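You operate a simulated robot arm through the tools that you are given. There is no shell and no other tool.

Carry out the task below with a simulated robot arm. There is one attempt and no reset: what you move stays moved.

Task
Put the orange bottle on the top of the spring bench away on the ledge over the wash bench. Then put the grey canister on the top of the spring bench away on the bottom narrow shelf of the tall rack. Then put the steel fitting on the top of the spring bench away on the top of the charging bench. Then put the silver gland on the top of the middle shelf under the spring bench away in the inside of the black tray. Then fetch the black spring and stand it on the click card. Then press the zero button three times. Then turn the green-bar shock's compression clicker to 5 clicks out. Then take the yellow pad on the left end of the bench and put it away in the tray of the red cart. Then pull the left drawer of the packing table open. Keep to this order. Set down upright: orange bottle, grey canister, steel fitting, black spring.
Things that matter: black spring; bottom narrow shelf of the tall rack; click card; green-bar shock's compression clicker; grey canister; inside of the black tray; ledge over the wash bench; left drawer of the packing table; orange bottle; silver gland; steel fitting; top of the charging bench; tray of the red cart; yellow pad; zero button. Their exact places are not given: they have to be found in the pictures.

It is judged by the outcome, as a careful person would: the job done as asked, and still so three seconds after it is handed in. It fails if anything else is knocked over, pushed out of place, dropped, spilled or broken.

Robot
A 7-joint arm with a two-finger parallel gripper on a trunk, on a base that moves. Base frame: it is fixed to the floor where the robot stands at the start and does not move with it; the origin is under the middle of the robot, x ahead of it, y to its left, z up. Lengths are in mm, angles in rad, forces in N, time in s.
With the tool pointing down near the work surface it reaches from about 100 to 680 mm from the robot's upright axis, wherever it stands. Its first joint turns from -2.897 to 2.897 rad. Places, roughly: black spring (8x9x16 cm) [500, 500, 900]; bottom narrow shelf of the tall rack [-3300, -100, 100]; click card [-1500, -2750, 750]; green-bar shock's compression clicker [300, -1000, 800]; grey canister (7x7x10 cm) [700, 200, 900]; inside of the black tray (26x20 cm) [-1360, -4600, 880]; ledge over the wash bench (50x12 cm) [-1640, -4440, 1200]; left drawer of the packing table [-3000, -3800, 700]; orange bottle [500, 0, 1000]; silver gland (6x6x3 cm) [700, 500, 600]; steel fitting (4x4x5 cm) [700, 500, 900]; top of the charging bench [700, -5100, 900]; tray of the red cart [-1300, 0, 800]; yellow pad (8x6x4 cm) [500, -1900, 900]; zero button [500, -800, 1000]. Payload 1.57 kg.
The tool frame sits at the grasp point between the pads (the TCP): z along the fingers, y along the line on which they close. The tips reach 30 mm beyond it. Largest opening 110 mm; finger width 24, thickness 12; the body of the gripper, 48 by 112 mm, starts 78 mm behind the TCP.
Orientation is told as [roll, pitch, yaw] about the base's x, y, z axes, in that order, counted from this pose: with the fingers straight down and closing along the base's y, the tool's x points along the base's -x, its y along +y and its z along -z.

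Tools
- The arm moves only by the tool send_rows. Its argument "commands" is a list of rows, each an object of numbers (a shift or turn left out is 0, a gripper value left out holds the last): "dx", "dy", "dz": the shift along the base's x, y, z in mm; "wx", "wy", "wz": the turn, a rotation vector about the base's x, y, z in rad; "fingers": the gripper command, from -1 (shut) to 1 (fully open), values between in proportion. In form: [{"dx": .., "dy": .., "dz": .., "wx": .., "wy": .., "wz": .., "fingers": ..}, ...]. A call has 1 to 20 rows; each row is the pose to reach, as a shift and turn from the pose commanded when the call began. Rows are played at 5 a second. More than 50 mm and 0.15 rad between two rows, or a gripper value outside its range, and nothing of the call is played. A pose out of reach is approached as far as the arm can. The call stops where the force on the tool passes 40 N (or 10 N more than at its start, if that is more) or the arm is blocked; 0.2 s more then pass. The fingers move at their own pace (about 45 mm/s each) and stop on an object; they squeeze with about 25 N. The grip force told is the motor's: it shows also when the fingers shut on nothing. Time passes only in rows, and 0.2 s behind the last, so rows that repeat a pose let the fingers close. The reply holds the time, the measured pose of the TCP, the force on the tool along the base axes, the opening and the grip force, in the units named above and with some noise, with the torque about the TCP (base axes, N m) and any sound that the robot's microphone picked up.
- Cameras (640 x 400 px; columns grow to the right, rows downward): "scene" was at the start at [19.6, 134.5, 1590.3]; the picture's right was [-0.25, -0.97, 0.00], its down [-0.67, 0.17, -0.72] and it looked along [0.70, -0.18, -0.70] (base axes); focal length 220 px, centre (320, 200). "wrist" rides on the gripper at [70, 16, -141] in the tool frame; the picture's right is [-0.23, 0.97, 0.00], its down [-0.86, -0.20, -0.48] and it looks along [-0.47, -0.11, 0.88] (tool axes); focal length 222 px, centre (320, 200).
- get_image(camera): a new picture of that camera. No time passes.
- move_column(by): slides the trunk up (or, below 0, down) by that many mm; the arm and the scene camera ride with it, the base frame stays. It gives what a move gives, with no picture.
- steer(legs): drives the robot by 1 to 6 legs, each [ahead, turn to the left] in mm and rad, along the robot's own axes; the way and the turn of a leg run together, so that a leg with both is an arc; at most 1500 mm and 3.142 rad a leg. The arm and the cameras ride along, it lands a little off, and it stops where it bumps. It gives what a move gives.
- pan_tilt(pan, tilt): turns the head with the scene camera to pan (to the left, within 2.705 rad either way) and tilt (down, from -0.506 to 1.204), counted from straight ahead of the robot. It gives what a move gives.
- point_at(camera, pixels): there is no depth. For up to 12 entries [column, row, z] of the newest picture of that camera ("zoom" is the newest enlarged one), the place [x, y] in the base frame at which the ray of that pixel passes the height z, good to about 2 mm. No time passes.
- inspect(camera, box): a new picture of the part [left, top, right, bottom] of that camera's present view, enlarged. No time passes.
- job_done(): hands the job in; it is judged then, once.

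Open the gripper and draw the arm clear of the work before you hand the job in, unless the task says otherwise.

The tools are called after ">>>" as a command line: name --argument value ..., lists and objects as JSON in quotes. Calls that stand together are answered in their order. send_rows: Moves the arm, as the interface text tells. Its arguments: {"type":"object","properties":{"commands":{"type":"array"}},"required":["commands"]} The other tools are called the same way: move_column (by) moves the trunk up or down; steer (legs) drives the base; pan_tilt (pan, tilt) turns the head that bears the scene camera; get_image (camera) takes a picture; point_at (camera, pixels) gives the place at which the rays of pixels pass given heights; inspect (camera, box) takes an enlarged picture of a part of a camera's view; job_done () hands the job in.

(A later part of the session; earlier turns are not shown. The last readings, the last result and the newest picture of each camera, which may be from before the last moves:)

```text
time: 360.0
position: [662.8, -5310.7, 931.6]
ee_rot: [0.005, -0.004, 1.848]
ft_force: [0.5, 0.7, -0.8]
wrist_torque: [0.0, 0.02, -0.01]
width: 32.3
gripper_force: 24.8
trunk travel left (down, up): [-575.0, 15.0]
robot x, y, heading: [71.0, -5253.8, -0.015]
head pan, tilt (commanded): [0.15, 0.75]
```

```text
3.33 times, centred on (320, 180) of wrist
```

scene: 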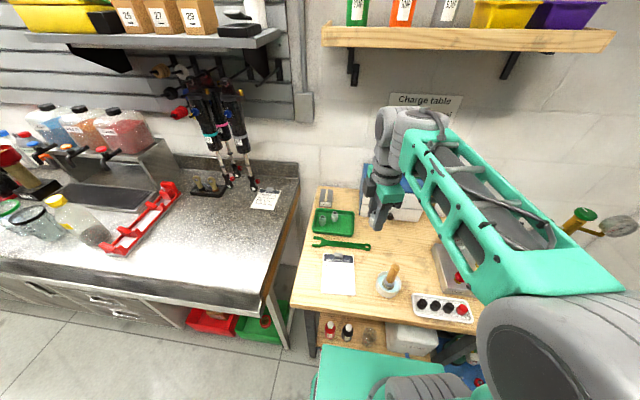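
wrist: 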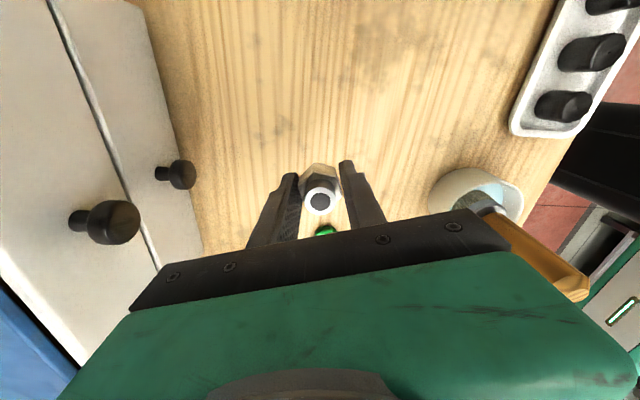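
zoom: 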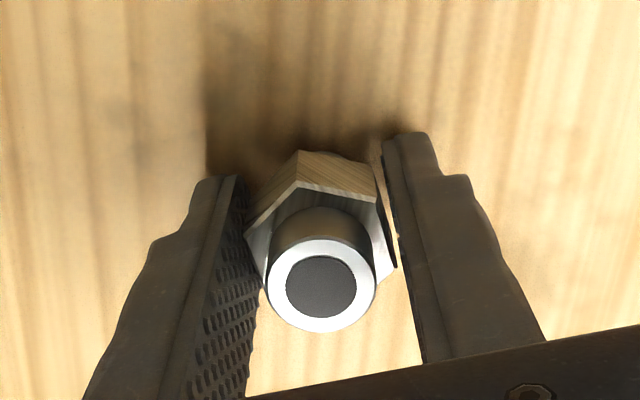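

The force is nearly the free weight. I lower 1 mm to make light contact and then open.

>>> send_rows --commands '[{"dz": -1}, {"dz": -1}]'

>>> send_rows --commands '[{"fingers": -0.3}, {"fingers": -0.15}, {"fingers": 0.0}, {"fingers": 0.2}, {"fingers": 0.2}]'

>>> get_image --camera "wrist"

```text
time: 360.6
position: [663.6, -5312.9, 933.0]
ee_rot: [0.002, 0.001, 1.846]
ft_force: [0.1, -0.3, -1.1]
wrist_torque: [0.0, -0.02, -0.02]
width: 32.5
gripper_force: 25.1
trunk travel left (down, up): [-575.0, 15.0]
robot x, y, heading: [71.8, -5257.8, -0.013]
head pan, tilt (commanded): [0.15, 0.75]
```

```text
time: 361.8
position: [663.8, -5311.4, 933.7]
ee_rot: [0.003, -0.001, 1.848]
ft_force: [0.3, -1.1, 0.4]
wrist_torque: [-0.03, -0.01, 0.01]
width: 65.9
gripper_force: 0.0
trunk travel left (down, up): [-575.0, 15.0]
robot x, y, heading: [75.2, -5254.8, -0.013]
head pan, tilt (commanded): [0.15, 0.75]
```

```text
taken
```

wrist: 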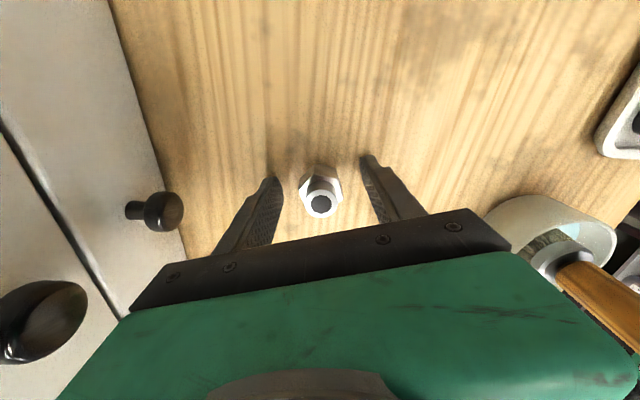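

The fitting stands upright on the wood. I rise straight up.

>>> send_rows --commands '[{"dz": 30}, {"dz": 75}, {"dz": 120}, {"dz": 165}, {"dz": 210}, {"dz": 255}, {"dz": 285}, {"dz": 285}]'

>>> get_image --camera "wrist"

>>> inspect --camera "scene" --box '[290, 160, 510, 330]'

```text
time: 363.6
position: [665.0, -5312.7, 1219.0]
ee_rot: [0.002, 0.0, 1.845]
ft_force: [0.0, 0.6, -0.2]
wrist_torque: [-0.01, 0.01, -0.03]
width: 65.8
gripper_force: 0.0
trunk travel left (down, up): [-575.0, 15.0]
robot x, y, heading: [69.6, -5254.4, -0.014]
head pan, tilt (commanded): [0.15, 0.75]
```

```text
taken
```

wrist: 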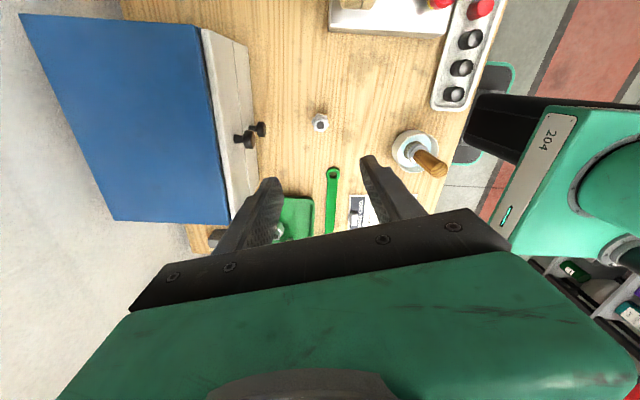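

```text
2.35 times, centred on (400, 245) of scene
```

zoom: 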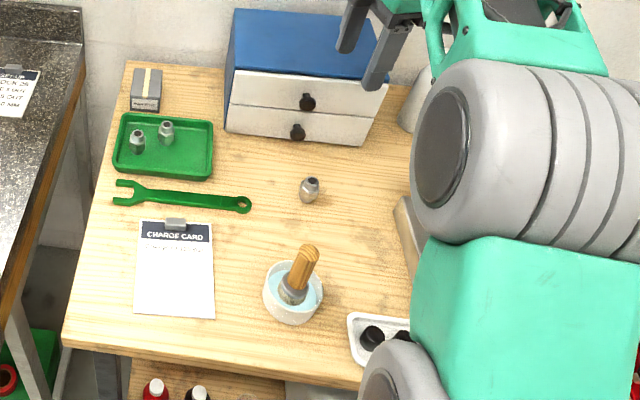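

The fitting stands upright on the charging bench. Next is the gland under the spring bench; I draw the arm in and drive back up the aisle.

>>> send_rows --commands '[{"dx": -45, "dy": 15}, {"dx": -90, "dy": 30}, {"dx": -135, "dy": 45}, {"dx": -170, "dy": 60}, {"dx": -170, "dy": 60}]'

>>> steer --legs '[[-280, 0], [0, 1.585], [1400, 0], [1400, 0], [1400, 0], [1100, 0]]'

>>> pan_tilt --pan -0.6 --tilt 0.6

>>> get_image --camera "scene"

```text
time: 364.8
position: [494.7, -5250.7, 1219.0]
ee_rot: [0.002, 0.0, 1.846]
ft_force: [0.8, -0.3, 0.7]
wrist_torque: [0.0, -0.02, 0.02]
width: 65.9
gripper_force: 0.0
trunk travel left (down, up): [-575.0, 15.0]
robot x, y, heading: [74.7, -5250.9, -0.017]
head pan, tilt (commanded): [0.15, 0.75]
```

```text
time: 395.9
position: [-560.2, 486.9, 1220.3]
ee_rot: [0.003, 0.0, -2.789]
ft_force: [0.1, 1.2, 0.0]
wrist_torque: [0.02, 0.0, 0.0]
width: 66.1
gripper_force: 0.1
trunk travel left (down, up): [-575.0, 15.0]
robot x, y, heading: [-526.1, 66.0, 1.638]
head pan, tilt (commanded): [0.15, 0.75]
```

```text
time: 396.9
position: [-560.6, 486.1, 1219.0]
ee_rot: [0.001, 0.001, -2.79]
ft_force: [-0.1, -0.4, -0.7]
wrist_torque: [-0.01, 0.0, 0.03]
width: 65.9
gripper_force: 0.1
trunk travel left (down, up): [-575.0, 15.0]
robot x, y, heading: [-526.2, 65.3, 1.632]
head pan, tilt (commanded): [-0.6, 0.6]
```

```text
taken
```

scene: 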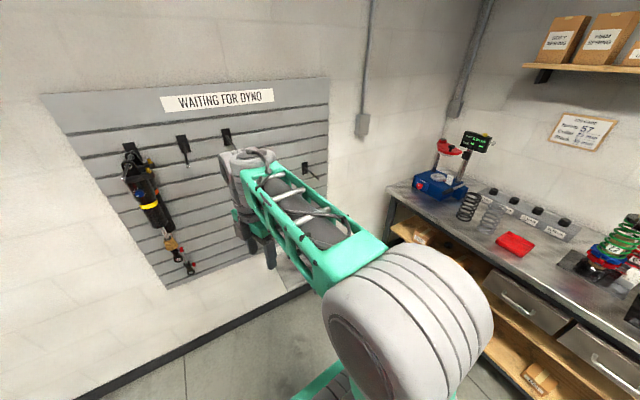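

I go to about (−150,400), facing the bench, and then lower the trunk to look at the shelves.

>>> steer --legs '[[0, -0.909], [480, 0], [0, -0.726]]'

>>> move_column --by -400

>>> pan_tilt --pan 0.05 --tilt 0.5

>>> get_image --camera "scene"

```text
time: 404.0
position: [246.2, 403.9, 1219.1]
ee_rot: [0.0, 0.001, 1.873]
ft_force: [0.3, -0.7, -0.3]
wrist_torque: [0.01, 0.0, 0.01]
width: 66.0
gripper_force: 0.1
trunk travel left (down, up): [-575.0, 15.0]
robot x, y, heading: [-178.6, 387.7, 0.022]
head pan, tilt (commanded): [-0.6, 0.6]
```

```text
time: 407.9
position: [245.9, 403.1, 820.0]
ee_rot: [0.001, 0.0, 1.875]
ft_force: [-0.7, -0.3, -1.2]
wrist_torque: [0.03, 0.01, 0.01]
width: 66.1
gripper_force: 0.0
trunk travel left (down, up): [-175.0, 415.0]
robot x, y, heading: [-178.0, 387.8, 0.012]
head pan, tilt (commanded): [-0.6, 0.6]
```

```text
time: 408.9
position: [245.7, 405.5, 819.4]
ee_rot: [-0.001, 0.0, 1.875]
ft_force: [0.5, 0.4, 0.2]
wrist_torque: [-0.05, 0.0, 0.03]
width: 66.0
gripper_force: 0.0
trunk travel left (down, up): [-175.0, 415.0]
robot x, y, heading: [-177.7, 390.3, 0.019]
head pan, tilt (commanded): [0.051, 0.499]
```

```text
taken
```

scene: 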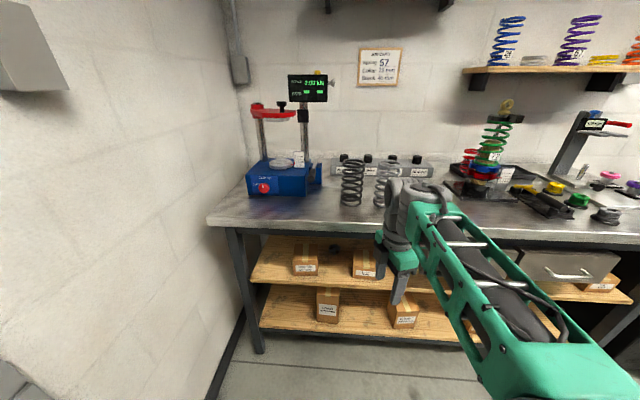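

A small item shows at (335,248) on the middle shelf between the two boxes. I enlarge it.

>>> inspect --camera "scene" --box '[240, 220, 400, 310]'

>>> move_column --by -150

>>> pan_tilt --pan 0.05 --tilt 0.35

>>> get_image --camera "scene"

>>> inspect --camera "scene" --box '[240, 180, 400, 280]'

```text
4.00 times, centred on (320, 265) of scene
```

zoom: 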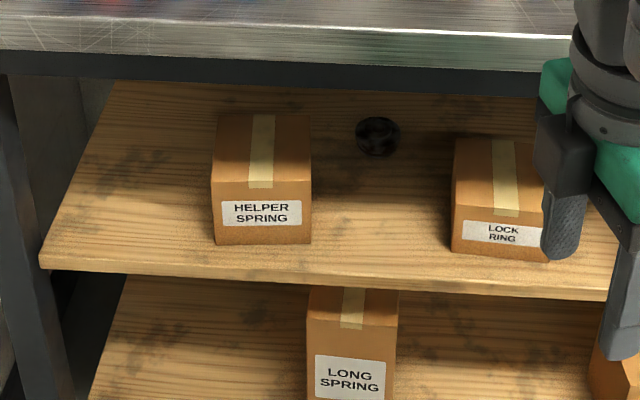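

```text
time: 410.6
position: [246.8, 403.4, 669.8]
ee_rot: [0.0, 0.0, 1.874]
ft_force: [0.4, 0.1, 0.2]
wrist_torque: [0.02, -0.02, -0.02]
width: 66.0
gripper_force: 0.1
trunk travel left (down, up): [-25.0, 565.0]
robot x, y, heading: [-176.9, 389.3, 0.016]
head pan, tilt (commanded): [0.051, 0.499]
```

```text
time: 411.4
position: [246.5, 403.5, 669.2]
ee_rot: [0.0, 0.0, 1.874]
ft_force: [-0.2, 0.2, -0.2]
wrist_torque: [0.01, -0.01, 0.02]
width: 65.9
gripper_force: 0.0
trunk travel left (down, up): [-25.0, 565.0]
robot x, y, heading: [-180.1, 390.2, 0.018]
head pan, tilt (commanded): [0.051, 0.351]
```

```text
taken
```

scene: 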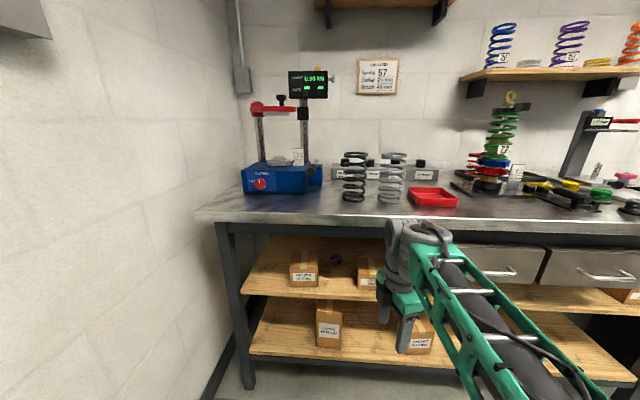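

```text
4.00 times, centred on (320, 230) of scene
```

zoom: 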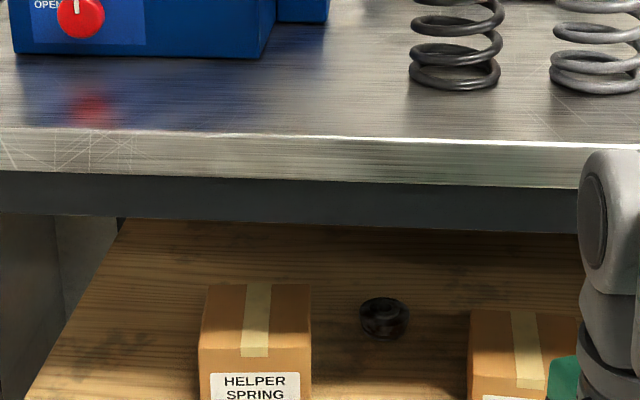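

The gland is the dark ring between the HELPER SPRING and LOCK RING boxes, at (336,259). I get its ray and the shelf edge here.

>>> point_at --camera "scene" --pixels '[[336, 262, 560], [336, 262, 590], [336, 262, 620], [250, 292, 580], [380, 301, 580], [303, 287, 580], [318, 287, 580], [290, 287, 580], [300, 222, 882], [360, 224, 882], [300, 234, 850], [357, 287, 580]]'

```text
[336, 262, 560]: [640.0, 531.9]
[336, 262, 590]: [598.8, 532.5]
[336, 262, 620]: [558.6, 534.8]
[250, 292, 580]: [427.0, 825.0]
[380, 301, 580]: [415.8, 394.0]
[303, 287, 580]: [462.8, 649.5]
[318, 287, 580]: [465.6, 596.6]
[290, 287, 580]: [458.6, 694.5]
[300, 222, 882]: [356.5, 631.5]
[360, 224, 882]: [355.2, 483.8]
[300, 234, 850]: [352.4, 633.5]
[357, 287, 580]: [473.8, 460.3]
```

I raise the trunk 150 mm for a second ray and solve the shelf height.

>>> move_column --by 150

>>> pan_tilt --pan 0.05 --tilt 0.5

>>> inspect --camera "scene" --box '[240, 220, 400, 310]'

>>> point_at --camera "zoom" --pixels '[[378, 145, 560], [378, 145, 590], [378, 145, 620], [42, 262, 580], [42, 262, 560], [600, 297, 580], [310, 240, 580], [215, 240, 580], [452, 250, 580], [300, 62, 850], [300, 30, 882]]'

```text
time: 413.1
position: [247.2, 403.4, 820.2]
ee_rot: [0.002, 0.001, 1.876]
ft_force: [0.3, 0.6, 0.1]
wrist_torque: [0.0, 0.02, 0.02]
width: 66.1
gripper_force: 0.0
trunk travel left (down, up): [-175.0, 415.0]
robot x, y, heading: [-178.7, 391.7, 0.013]
head pan, tilt (commanded): [0.051, 0.351]
```

```text
time: 413.8
position: [247.1, 403.7, 819.2]
ee_rot: [0.003, 0.002, 1.875]
ft_force: [0.1, 0.2, -0.4]
wrist_torque: [0.02, -0.01, -0.02]
width: 66.1
gripper_force: 0.1
trunk travel left (down, up): [-175.0, 415.0]
robot x, y, heading: [-178.6, 387.4, 0.015]
head pan, tilt (commanded): [0.051, 0.499]
```

```text
4.00 times, centred on (320, 265) of scene
```

zoom: 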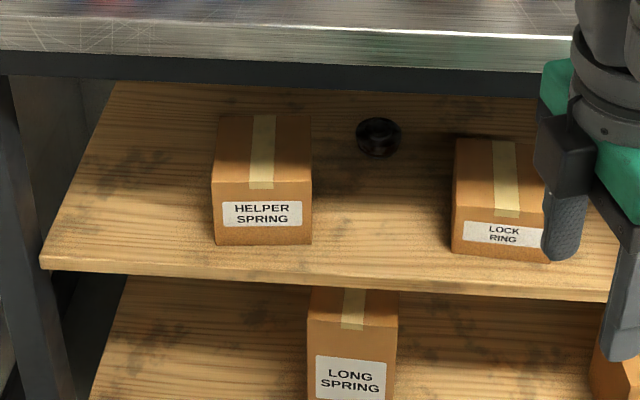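

```text
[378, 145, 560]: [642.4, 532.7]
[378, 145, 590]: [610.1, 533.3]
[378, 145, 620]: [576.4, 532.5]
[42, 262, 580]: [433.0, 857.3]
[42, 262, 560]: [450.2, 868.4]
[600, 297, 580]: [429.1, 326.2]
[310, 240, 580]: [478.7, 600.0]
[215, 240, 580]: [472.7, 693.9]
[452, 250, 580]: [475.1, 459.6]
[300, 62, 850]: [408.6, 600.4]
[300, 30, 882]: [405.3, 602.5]
```

I take sharper enlargements of the gland and the shelf's left front corner from this height, then again from the lower one.

>>> inspect --camera "scene" --box '[314, 235, 354, 260]'

>>> point_at --camera "zoom" --pixels '[[320, 200, 560], [320, 200, 590]]'

>>> inspect --camera "scene" --box '[240, 265, 280, 290]'

>>> point_at --camera "zoom" --pixels '[[320, 200, 560], [320, 200, 590]]'

```text
16.00 times, centred on (334, 248) of scene
```

zoom: 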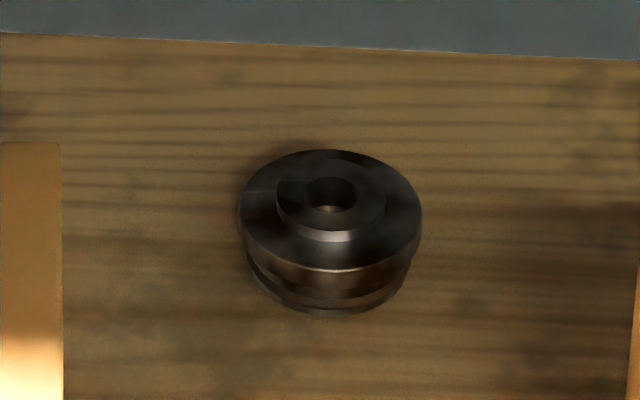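

```text
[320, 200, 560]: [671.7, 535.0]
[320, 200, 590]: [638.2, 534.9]
```

```text
16.00 times, centred on (260, 278) of scene
```

zoom: 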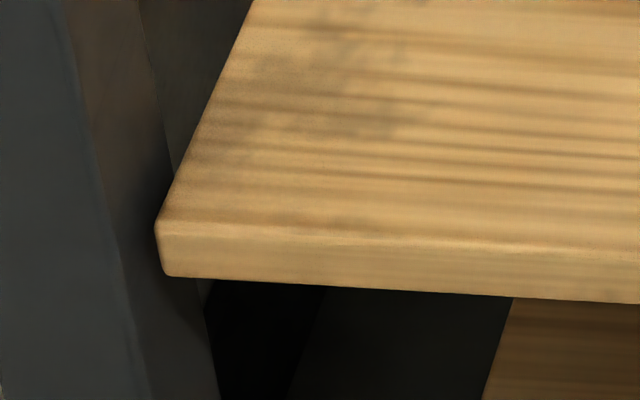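

```text
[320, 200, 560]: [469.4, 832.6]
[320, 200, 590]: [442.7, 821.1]
```

I take V1 rays for the gland's top centre, its bottom front edge and the shelf corner, then lower the trunk for V2.

>>> get_image --camera "scene"

>>> point_at --camera "scene" --pixels '[[334.6, 248.6, 570], [334.6, 248.6, 590], [334.6, 255.06, 550], [334.6, 255.06, 570], [249.8, 279.4, 550], [249.8, 279.4, 570]]'

>>> move_column --by -150

>>> inspect --camera "scene" --box '[316, 197, 356, 222]'

>>> get_image --camera "scene"

```text
taken
```

scene: 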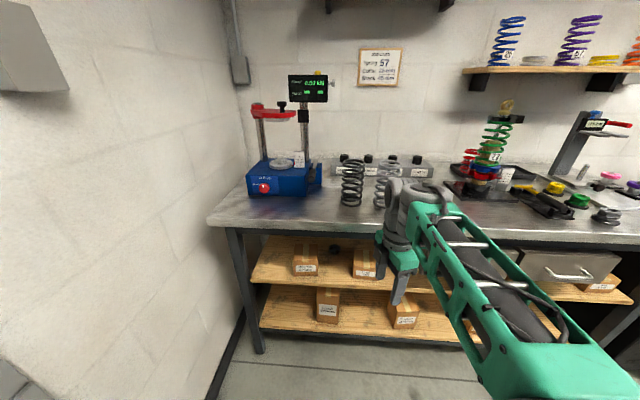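

```text
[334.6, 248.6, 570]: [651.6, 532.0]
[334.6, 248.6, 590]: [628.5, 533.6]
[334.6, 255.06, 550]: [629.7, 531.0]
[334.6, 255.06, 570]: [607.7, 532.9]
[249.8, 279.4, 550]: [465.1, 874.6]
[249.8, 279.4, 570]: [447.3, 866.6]
```

```text
time: 415.6
position: [247.6, 403.6, 669.5]
ee_rot: [0.0, -0.002, 1.874]
ft_force: [1.0, 0.7, 0.4]
wrist_torque: [0.0, 0.01, -0.01]
width: 66.0
gripper_force: 0.0
trunk travel left (down, up): [-25.0, 565.0]
robot x, y, heading: [-175.3, 386.8, 0.017]
head pan, tilt (commanded): [0.051, 0.499]
```

```text
16.00 times, centred on (336, 210) of scene
```

zoom: 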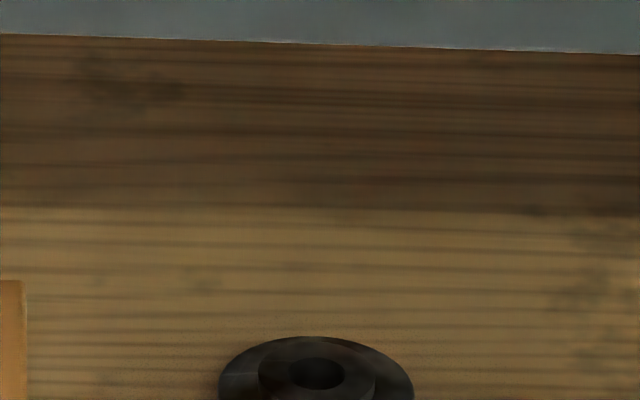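

```text
taken
```

scene: 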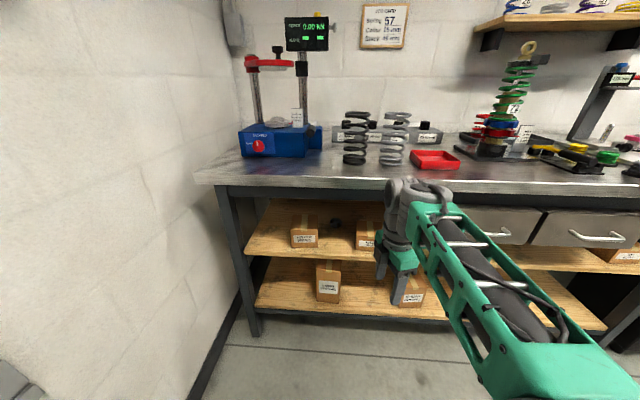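

The gland is lower in this view; I enlarge at (335,224) and the shelf corner at (246,252).

>>> inspect --camera "scene" --box '[316, 212, 356, 237]'

>>> inspect --camera "scene" --box '[236, 238, 276, 263]'

```text
16.00 times, centred on (336, 224) of scene
```

zoom: 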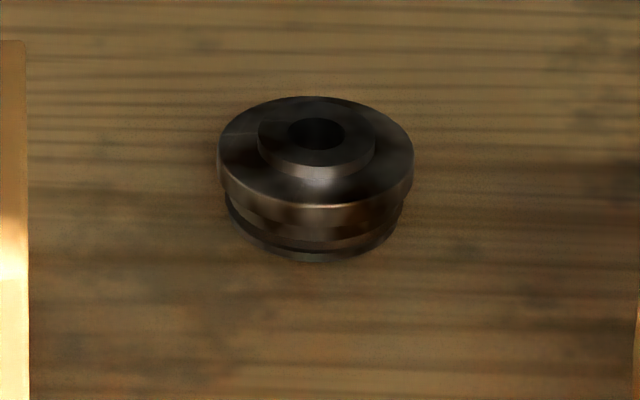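

```text
16.00 times, centred on (256, 250) of scene
```

zoom: 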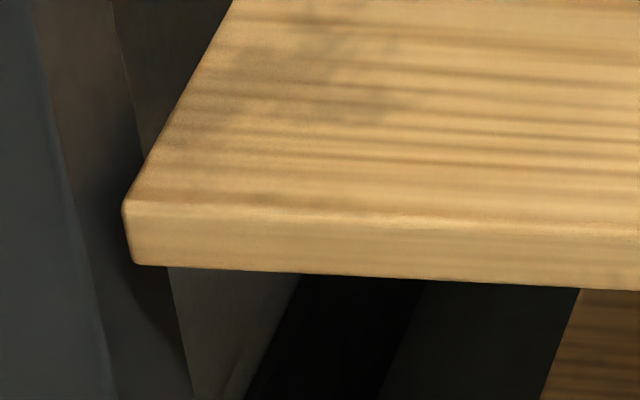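

Now the same rays from V2.

>>> point_at --camera "scene" --pixels '[[335.7, 220.9, 570], [335.7, 220.9, 590], [335.7, 227.9, 550], [335.7, 227.9, 570], [243.75, 250.1, 550], [243.75, 250.1, 570]]'

```text
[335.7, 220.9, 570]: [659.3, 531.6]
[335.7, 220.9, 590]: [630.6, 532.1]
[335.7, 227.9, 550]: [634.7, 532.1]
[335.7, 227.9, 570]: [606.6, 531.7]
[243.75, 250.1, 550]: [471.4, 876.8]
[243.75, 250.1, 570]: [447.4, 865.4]
```

The two heights agree: shelf z≈568, gland centre ≈(632,532), top z≈597. The boxes leave a gap y≈460–600. I find the bench apron's lower edge height from this view.

>>> point_at --camera "scene" --pixels '[[336.6, 200.3, 800], [336.6, 200.3, 820], [336.6, 200.3, 840], [336.6, 200.3, 780]]'

>>> inspect --camera "scene" --box '[280, 170, 400, 250]'

>>> point_at --camera "zoom" --pixels '[[320, 200, 568]]'

```text
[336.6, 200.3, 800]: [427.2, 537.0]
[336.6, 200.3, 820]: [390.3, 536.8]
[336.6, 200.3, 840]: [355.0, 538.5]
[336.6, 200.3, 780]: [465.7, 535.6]
```

```text
5.00 times, centred on (340, 210) of scene
```

zoom: 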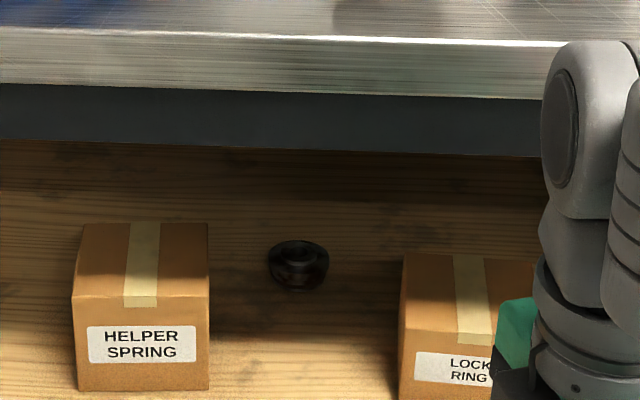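

```text
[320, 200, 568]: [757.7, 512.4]
```

I'll enter with the tool pitched 32° below horizontal between the boxes. First I shift the base sideways to y≈530 with the trunk raised for a safe swing.

>>> move_column --by 350

>>> steer --legs '[[0, 1.2], [150, 0], [0, -1.215]]'

>>> pan_tilt --pan 0.05 --tilt 0.5

>>> get_image --camera "scene"

```text
time: 419.0
position: [246.6, 403.1, 1019.4]
ee_rot: [0.003, 0.0, 1.874]
ft_force: [1.0, -0.8, 0.2]
wrist_torque: [-0.01, 0.0, -0.03]
width: 66.1
gripper_force: 0.1
trunk travel left (down, up): [-375.0, 215.0]
robot x, y, heading: [-174.8, 390.8, 0.016]
head pan, tilt (commanded): [0.051, 0.499]
```

```text
time: 426.3
position: [299.6, 546.0, 1018.7]
ee_rot: [0.001, 0.001, 1.873]
ft_force: [0.1, 0.1, -0.1]
wrist_torque: [-0.01, -0.02, -0.01]
width: 65.9
gripper_force: 0.1
trunk travel left (down, up): [-375.0, 215.0]
robot x, y, heading: [-124.6, 532.2, 0.014]
head pan, tilt (commanded): [0.051, 0.499]
```

```text
time: 426.9
position: [300.7, 544.8, 1019.0]
ee_rot: [-0.001, 0.0, 1.875]
ft_force: [0.5, 0.2, -1.3]
wrist_torque: [-0.04, 0.02, 0.02]
width: 66.0
gripper_force: 0.1
trunk travel left (down, up): [-375.0, 215.0]
robot x, y, heading: [-123.7, 533.1, 0.011]
head pan, tilt (commanded): [0.051, 0.499]
```

```text
taken
```

scene: 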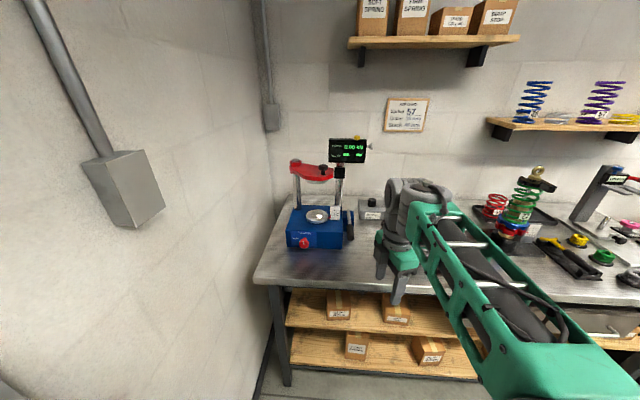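

Aligned. I turn the tool's yaw back to the natural direction, then pitch it up to 32° below horizontal.

>>> send_rows --commands '[{"wz": -0.145}, {"wz": -0.29}, {"wz": -0.435}, {"wz": -0.58}, {"wz": -0.725}, {"wz": -0.87}, {"wz": -1.015}, {"wz": -1.16}, {"wz": -1.305}, {"wz": -1.45}, {"wz": -1.595}, {"wz": -1.74}, {"wz": -1.873}, {"wz": -1.873}]'

>>> send_rows --commands '[{"wy": -0.145, "dy": -5, "fingers": 0.4}, {"wy": -0.29, "dy": -10}, {"wy": -0.435, "dy": -13}, {"wy": -0.58, "dy": -13}, {"wy": -0.725, "dy": -13}, {"wy": -0.87, "dy": -13}, {"wy": -1.012, "dy": -13}, {"wy": -1.012, "dy": -13}]'

>>> get_image --camera "wrist"

```text
time: 429.9
position: [300.5, 546.1, 1020.5]
ee_rot: [0.001, 0.001, 0.0]
ft_force: [-0.7, -0.1, 0.4]
wrist_torque: [-0.01, 0.02, 0.02]
width: 66.0
gripper_force: 0.0
trunk travel left (down, up): [-375.0, 215.0]
robot x, y, heading: [-125.9, 529.9, 0.014]
head pan, tilt (commanded): [0.051, 0.499]
```

```text
time: 431.3
position: [302.9, 534.2, 943.0]
ee_rot: [0.001, -0.6, 0.004]
ft_force: [0.1, 0.3, 0.2]
wrist_torque: [0.02, 0.02, 0.02]
width: 77.3
gripper_force: 0.1
trunk travel left (down, up): [-375.0, 215.0]
robot x, y, heading: [-120.5, 531.4, 0.013]
head pan, tilt (commanded): [0.051, 0.499]
stopped in row 6: the arm was blocked; the commanded pose is now the measured one
```

```text
taken
```

wrist: 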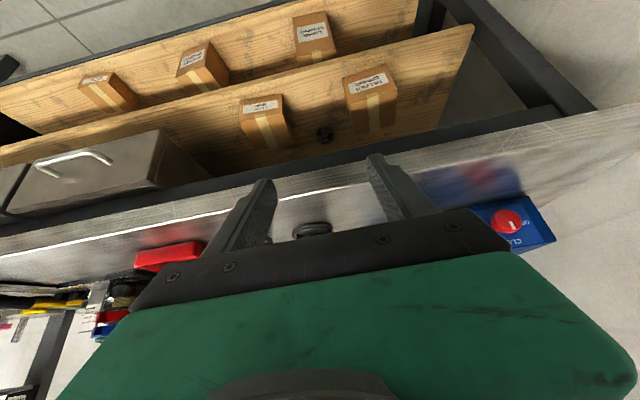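

The arm was at its folding limit this close in. I back the base off 130 mm so the arm can be longer, then finish the pitch while reaching out.

>>> steer --legs '[[-135, 0]]'

>>> send_rows --commands '[{"dx": 40}, {"dx": 80, "dz": -20}, {"dx": 120, "dz": -50, "wy": -0.1}, {"dx": 150, "dz": -85, "wy": -0.2}, {"dx": 178, "dz": -120, "wy": -0.3}, {"dx": 178, "dz": -160, "wy": -0.412}, {"dx": 178, "dz": -160, "wy": -0.412}]'

>>> get_image --camera "wrist"

>>> get_image --camera "scene"

```text
time: 432.6
position: [167.5, 533.7, 938.8]
ee_rot: [0.0, -0.599, 0.005]
ft_force: [0.4, 0.4, -0.8]
wrist_torque: [0.0, -0.01, 0.01]
width: 77.1
gripper_force: 0.1
trunk travel left (down, up): [-375.0, 215.0]
robot x, y, heading: [-257.3, 531.2, 0.013]
head pan, tilt (commanded): [0.051, 0.499]
```

```text
time: 434.2
position: [349.1, 530.6, 774.2]
ee_rot: [-0.004, -1.01, 0.007]
ft_force: [-0.6, 0.1, -0.2]
wrist_torque: [-0.02, 0.0, 0.05]
width: 77.4
gripper_force: 0.0
trunk travel left (down, up): [-375.0, 215.0]
robot x, y, heading: [-255.7, 531.3, 0.012]
head pan, tilt (commanded): [0.051, 0.499]
```

```text
taken
```

wrist: 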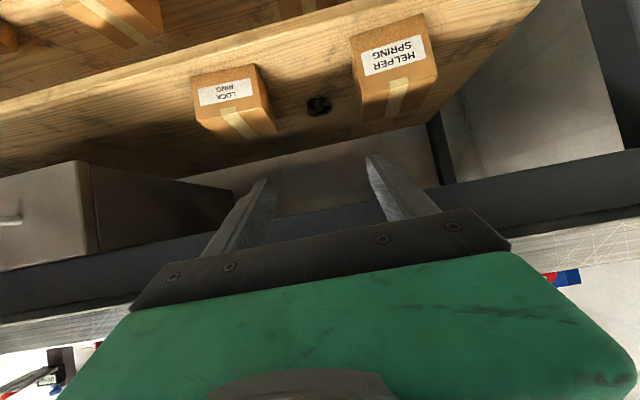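

```text
taken
```

scene: 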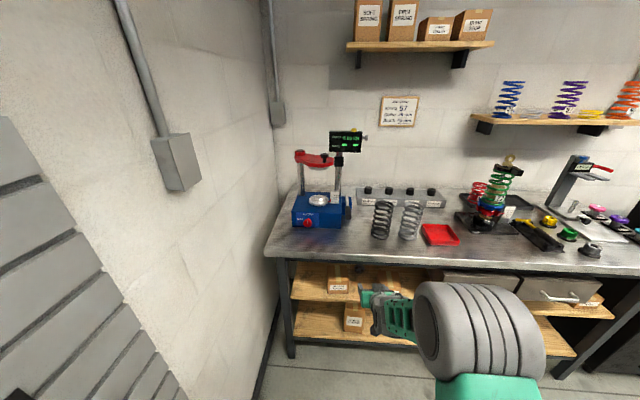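

The wrist camera now sees the gland at (319,106) between the boxes. I lower the trunk so that the TCP is at about z=612 and look again.

>>> move_column --by -162

>>> get_image --camera "wrist"

>>> get_image --camera "scene"

```text
time: 436.1
position: [348.7, 529.7, 614.2]
ee_rot: [-0.004, -1.011, 0.008]
ft_force: [0.0, 0.3, 0.8]
wrist_torque: [-0.01, 0.02, 0.0]
width: 76.6
gripper_force: 0.0
trunk travel left (down, up): [-213.0, 377.0]
robot x, y, heading: [-261.9, 526.6, 0.017]
head pan, tilt (commanded): [0.051, 0.499]
```

```text
taken
```

wrist: 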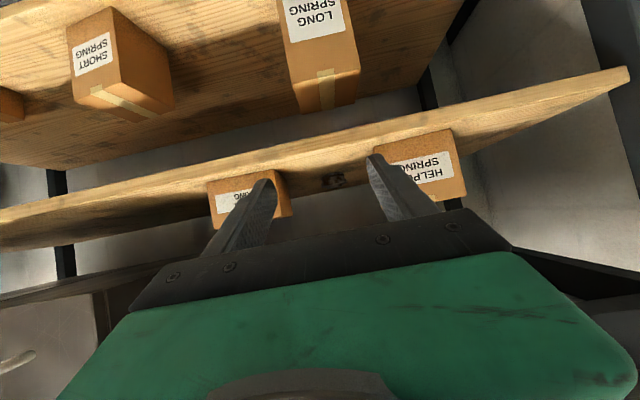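

```text
taken
```

scene: 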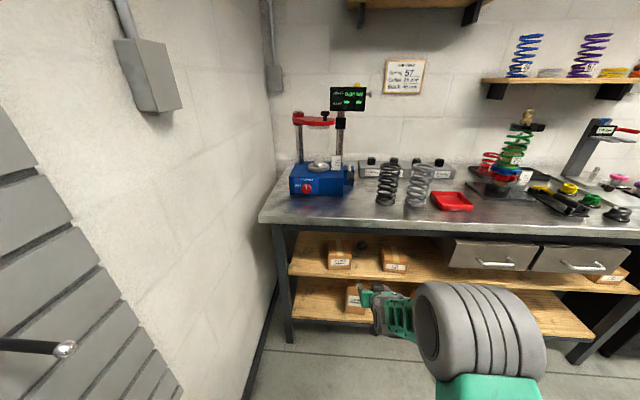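

I check the gland's and boxes' lateral positions through the wrist view.

>>> inspect --camera "wrist" --box '[190, 120, 480, 240]'

>>> inspect --camera "scene" --box '[310, 225, 430, 300]'

```text
2.21 times, centred on (335, 180) of wrist
```

zoom: 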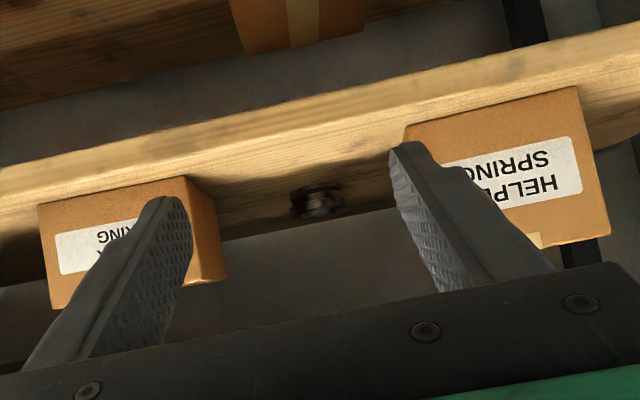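

```text
5.33 times, centred on (370, 262) of scene
```

zoom: 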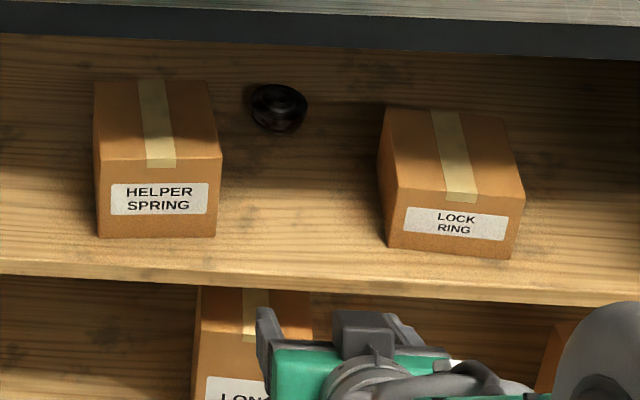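

I measure the two boxes' inner front corners and the gland from this scene view.

>>> point_at --camera "scene" --pixels '[[350.3, 268.9, 568], [328.4, 268.9, 568], [383.1, 270.8, 568], [406, 272.9, 568], [362.1, 243.3, 592], [362.5, 249.25, 568], [351.6, 253.8, 645], [349.5, 240, 645], [382, 244.5, 645], [384.5, 260, 645]]'

```text
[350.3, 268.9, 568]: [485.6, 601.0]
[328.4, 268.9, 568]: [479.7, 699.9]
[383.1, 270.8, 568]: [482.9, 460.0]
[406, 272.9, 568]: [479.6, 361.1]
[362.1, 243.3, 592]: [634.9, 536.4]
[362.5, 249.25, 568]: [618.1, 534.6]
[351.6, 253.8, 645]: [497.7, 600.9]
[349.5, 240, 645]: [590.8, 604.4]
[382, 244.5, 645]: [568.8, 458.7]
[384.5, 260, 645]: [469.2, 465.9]
```

The gap is y=460…601 and the gland is at about (634,535). TCP is at y≈530 with heading 0.015, so I lower 8 mm and drive in 150 mm first.

>>> send_rows --commands '[{"dz": -4}, {"dz": -8}, {"dz": -8}]'

>>> steer --legs '[[150, 0]]'

>>> get_image --camera "wrist"

>>> get_image --camera "scene"

```text
time: 436.9
position: [350.4, 531.7, 606.2]
ee_rot: [-0.002, -1.011, 0.008]
ft_force: [-0.1, -0.1, -0.7]
wrist_torque: [0.01, 0.0, 0.03]
width: 76.8
gripper_force: 0.0
trunk travel left (down, up): [-213.0, 377.0]
robot x, y, heading: [-258.9, 526.8, 0.016]
head pan, tilt (commanded): [0.051, 0.499]
```

```text
time: 438.2
position: [499.0, 533.2, 605.5]
ee_rot: [-0.004, -1.011, 0.009]
ft_force: [-0.2, -0.3, 0.3]
wrist_torque: [0.01, 0.02, 0.03]
width: 77.1
gripper_force: 0.0
trunk travel left (down, up): [-213.0, 377.0]
robot x, y, heading: [-110.5, 534.2, 0.013]
head pan, tilt (commanded): [0.051, 0.499]
```

```text
taken
```

wrist: 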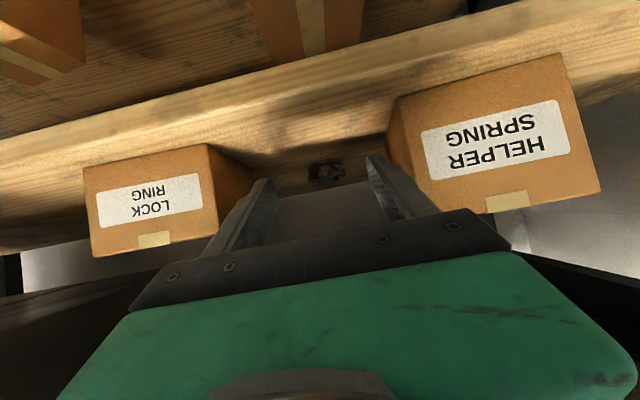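

```text
taken
```

scene: 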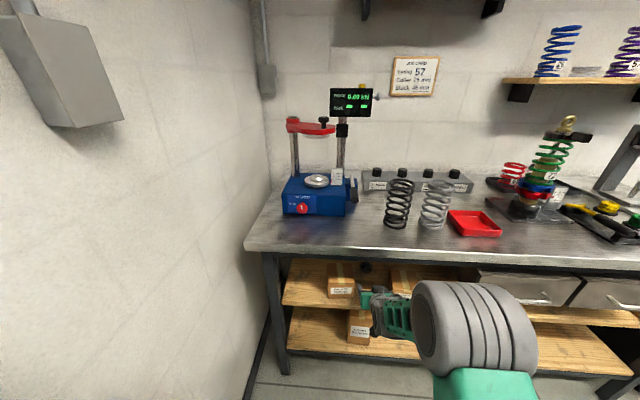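

The fingers are entering between the boxes with even clearance. I move on with the arm in small steps, checking forces.

>>> send_rows --commands '[{"dx": 20}, {"dx": 40}, {"dx": 60}, {"dx": 60}]'

>>> get_image --camera "wrist"

>>> inspect --camera "scene" --box '[320, 240, 460, 350]'

```text
time: 439.2
position: [558.3, 535.0, 606.0]
ee_rot: [-0.003, -1.01, 0.008]
ft_force: [-0.2, 0.0, -0.1]
wrist_torque: [-0.02, 0.01, 0.02]
width: 76.8
gripper_force: 0.1
trunk travel left (down, up): [-213.0, 377.0]
robot x, y, heading: [-110.0, 535.4, 0.015]
head pan, tilt (commanded): [0.051, 0.499]
```

```text
taken
```

wrist: 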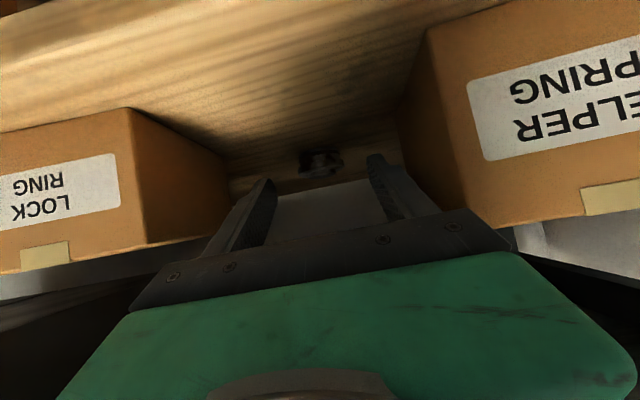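

```text
3.64 times, centred on (390, 295) of scene
```

zoom: 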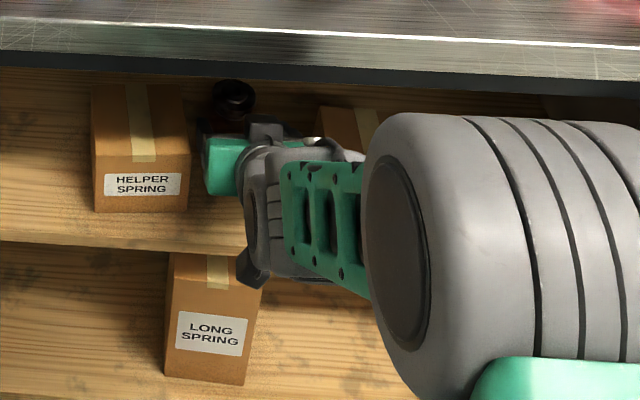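

Clearance to the HELPER box is ~10 mm, so I shift 4 mm toward −y and continue in 15 mm steps.

>>> send_rows --commands '[{"dy": -4}, {"dx": 15, "dy": -4}, {"dx": 30, "dy": -4}, {"dx": 30, "dy": -4}]'

>>> get_image --camera "wrist"

>>> inspect --camera "scene" --box '[320, 240, 460, 350]'

```text
time: 440.2
position: [590.1, 531.4, 605.0]
ee_rot: [-0.003, -1.012, 0.008]
ft_force: [0.3, 0.4, 0.5]
wrist_torque: [0.01, 0.02, 0.02]
width: 76.9
gripper_force: 0.0
trunk travel left (down, up): [-213.0, 377.0]
robot x, y, heading: [-108.7, 532.5, 0.012]
head pan, tilt (commanded): [0.051, 0.499]
```

```text
taken
```

wrist: 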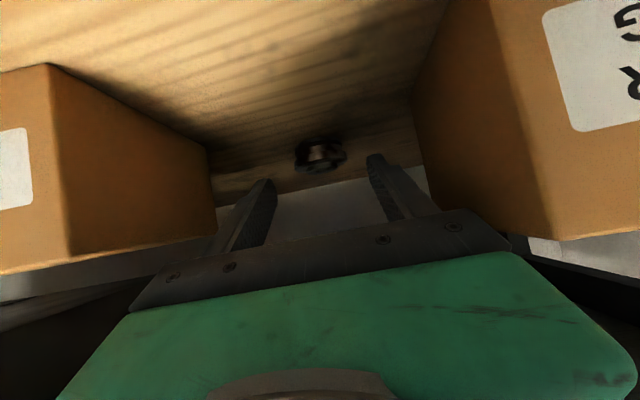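

```text
3.64 times, centred on (390, 295) of scene
```

zoom: 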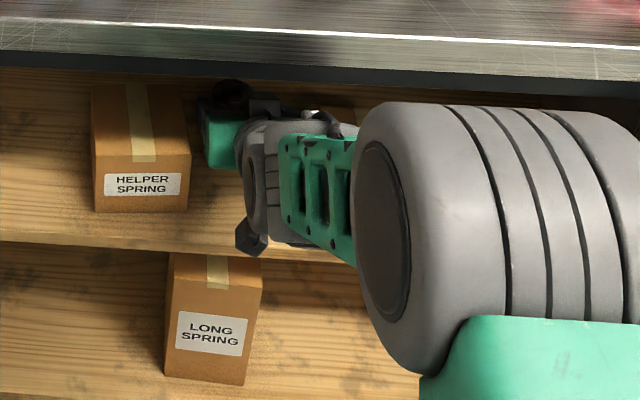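

I measure the gland through the wrist view now that it is near.

>>> inspect --camera "wrist" --box '[270, 120, 370, 200]'

>>> point_at --camera "wrist" --pixels '[[296, 160, 590], [346, 150, 590], [320, 138, 568], [320, 172, 597], [416, 95, 568], [210, 150, 568], [320, 155, 585]]'

```text
5.00 times, centred on (320, 160) of wrist
```

zoom: 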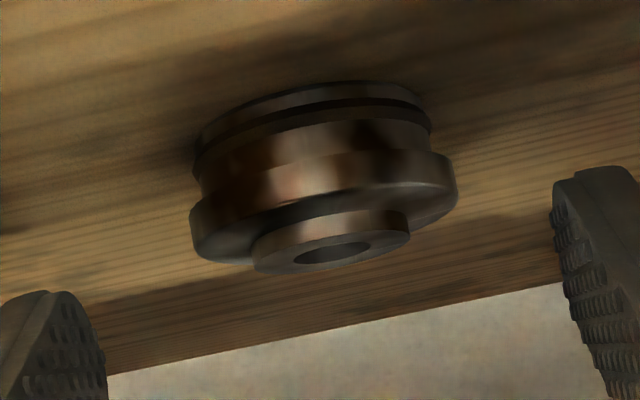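

```text
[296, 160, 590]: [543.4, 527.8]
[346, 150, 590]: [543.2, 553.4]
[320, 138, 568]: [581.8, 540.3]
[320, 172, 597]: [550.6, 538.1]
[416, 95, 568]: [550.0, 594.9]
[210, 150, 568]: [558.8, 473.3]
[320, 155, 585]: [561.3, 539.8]
```

The close view puts the flange centre at z≈572, so the shelf is nearer z≈557. I lower to TCP z≈588 and then move forward to x≈619.

>>> send_rows --commands '[{"dz": -9}, {"dz": -17}, {"dx": 12, "dz": -17}, {"dx": 24, "dz": -17}, {"dx": 24, "dz": -17}]'

>>> inspect --camera "wrist" --box '[240, 110, 400, 230]'

```text
time: 441.4
position: [613.1, 528.9, 587.5]
ee_rot: [-0.003, -1.01, 0.009]
ft_force: [-0.2, 0.5, 0.3]
wrist_torque: [0.02, 0.02, 0.01]
width: 76.8
gripper_force: 0.1
trunk travel left (down, up): [-213.0, 377.0]
robot x, y, heading: [-110.5, 538.1, 0.016]
head pan, tilt (commanded): [0.051, 0.499]
```

```text
3.33 times, centred on (320, 170) of wrist
```

zoom: 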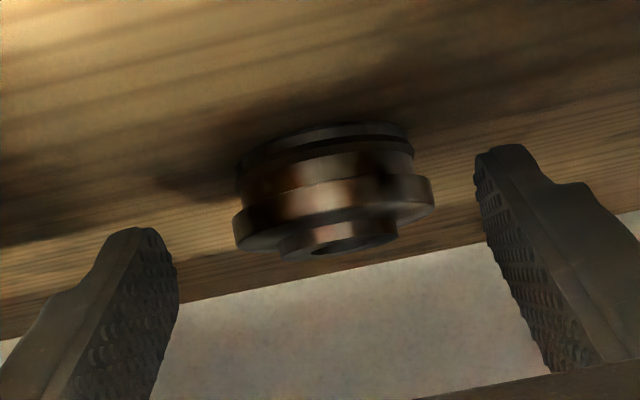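

Two wrist rays cross at x≈648 for the gland, flange z≈569. I go 17 mm further, 3.5 mm lower, and close the fingers.

>>> send_rows --commands '[{"dx": 9, "dy": 1.5, "dz": -2}, {"dx": 17, "dy": 2, "dz": -3.5}, {"dx": 17, "dy": 2, "dz": -3.5}]'

>>> send_rows --commands '[{"fingers": -1}, {}, {}, {}, {}]'

>>> inspect --camera "wrist" --box '[240, 110, 400, 230]'

```text
time: 442.2
position: [631.5, 531.1, 585.3]
ee_rot: [-0.003, -1.011, 0.009]
ft_force: [0.2, -0.9, -0.5]
wrist_torque: [-0.02, 0.03, 0.02]
width: 77.0
gripper_force: 0.2
trunk travel left (down, up): [-213.0, 377.0]
robot x, y, heading: [-108.2, 532.4, 0.012]
head pan, tilt (commanded): [0.051, 0.499]
```

```text
time: 443.4
position: [629.4, 531.2, 585.4]
ee_rot: [-0.003, -1.011, 0.011]
ft_force: [-0.2, 0.5, 0.0]
wrist_torque: [0.04, -0.02, 0.03]
width: 52.5
gripper_force: 24.8
trunk travel left (down, up): [-213.0, 377.0]
robot x, y, heading: [-109.7, 534.1, 0.014]
head pan, tilt (commanded): [0.051, 0.499]
```

```text
3.33 times, centred on (320, 170) of wrist
```

zoom: 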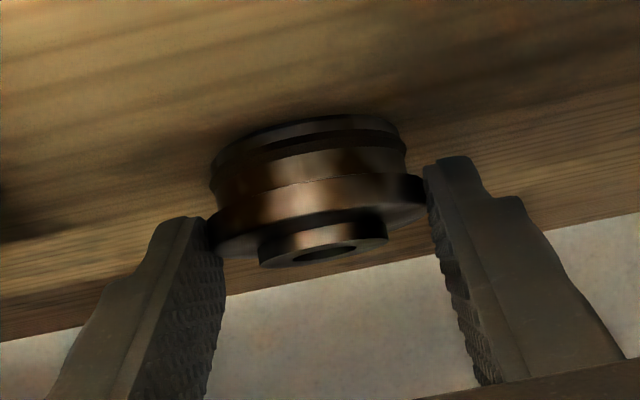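

Gripped at 52.5 mm but near the fingertips' ends. I reopen, go 9 mm deeper, and close again.

>>> send_rows --commands '[{"fingers": 0.3}, {"fingers": 0.3}, {"fingers": 0.3}, {"dx": 5}, {"dx": 9}, {"dx": 9}, {"dx": 9, "fingers": -1}, {"dx": 9}, {"dx": 9}, {"dx": 9}, {"dx": 9}]'

>>> inspect --camera "wrist" --box '[240, 110, 400, 230]'

```text
time: 445.8
position: [639.0, 530.9, 585.3]
ee_rot: [-0.003, -1.01, 0.009]
ft_force: [0.6, -0.9, 0.1]
wrist_torque: [0.01, -0.02, -0.01]
width: 52.2
gripper_force: 25.1
trunk travel left (down, up): [-213.0, 377.0]
robot x, y, heading: [-109.6, 531.1, 0.018]
head pan, tilt (commanded): [0.051, 0.499]
```

```text
3.33 times, centred on (320, 170) of wrist
```

zoom: 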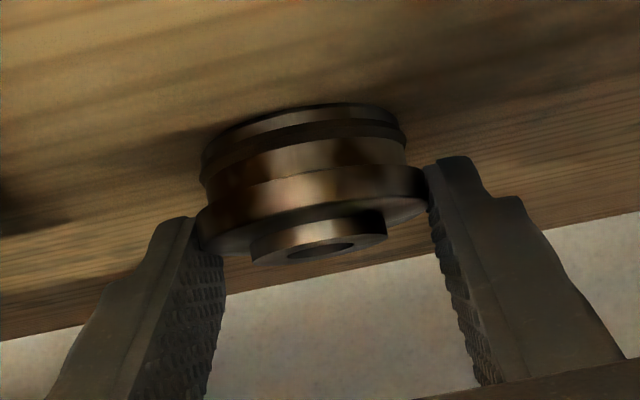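

The flange sits near the fingers' lower edge. I reopen, lower 3 mm, and close once more for a fuller grip.

>>> send_rows --commands '[{"fingers": 0.2}, {"fingers": 0.2}, {"dz": -1.5}, {"dz": -3}, {"dz": -3}, {"dz": -3, "fingers": -1}, {"dz": -3}, {"dz": -3}, {"dz": -3}]'

>>> inspect --camera "wrist" --box '[240, 110, 400, 230]'

```text
time: 447.8
position: [639.1, 529.8, 582.0]
ee_rot: [-0.003, -1.012, 0.007]
ft_force: [-0.3, -0.6, -0.8]
wrist_torque: [-0.02, -0.02, 0.0]
width: 52.1
gripper_force: 25.2
trunk travel left (down, up): [-213.0, 377.0]
robot x, y, heading: [-106.1, 531.3, 0.019]
head pan, tilt (commanded): [0.051, 0.499]
```

```text
3.33 times, centred on (320, 170) of wrist
```

zoom: 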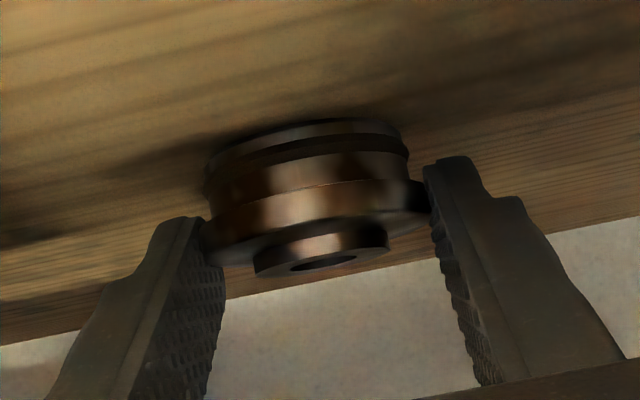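

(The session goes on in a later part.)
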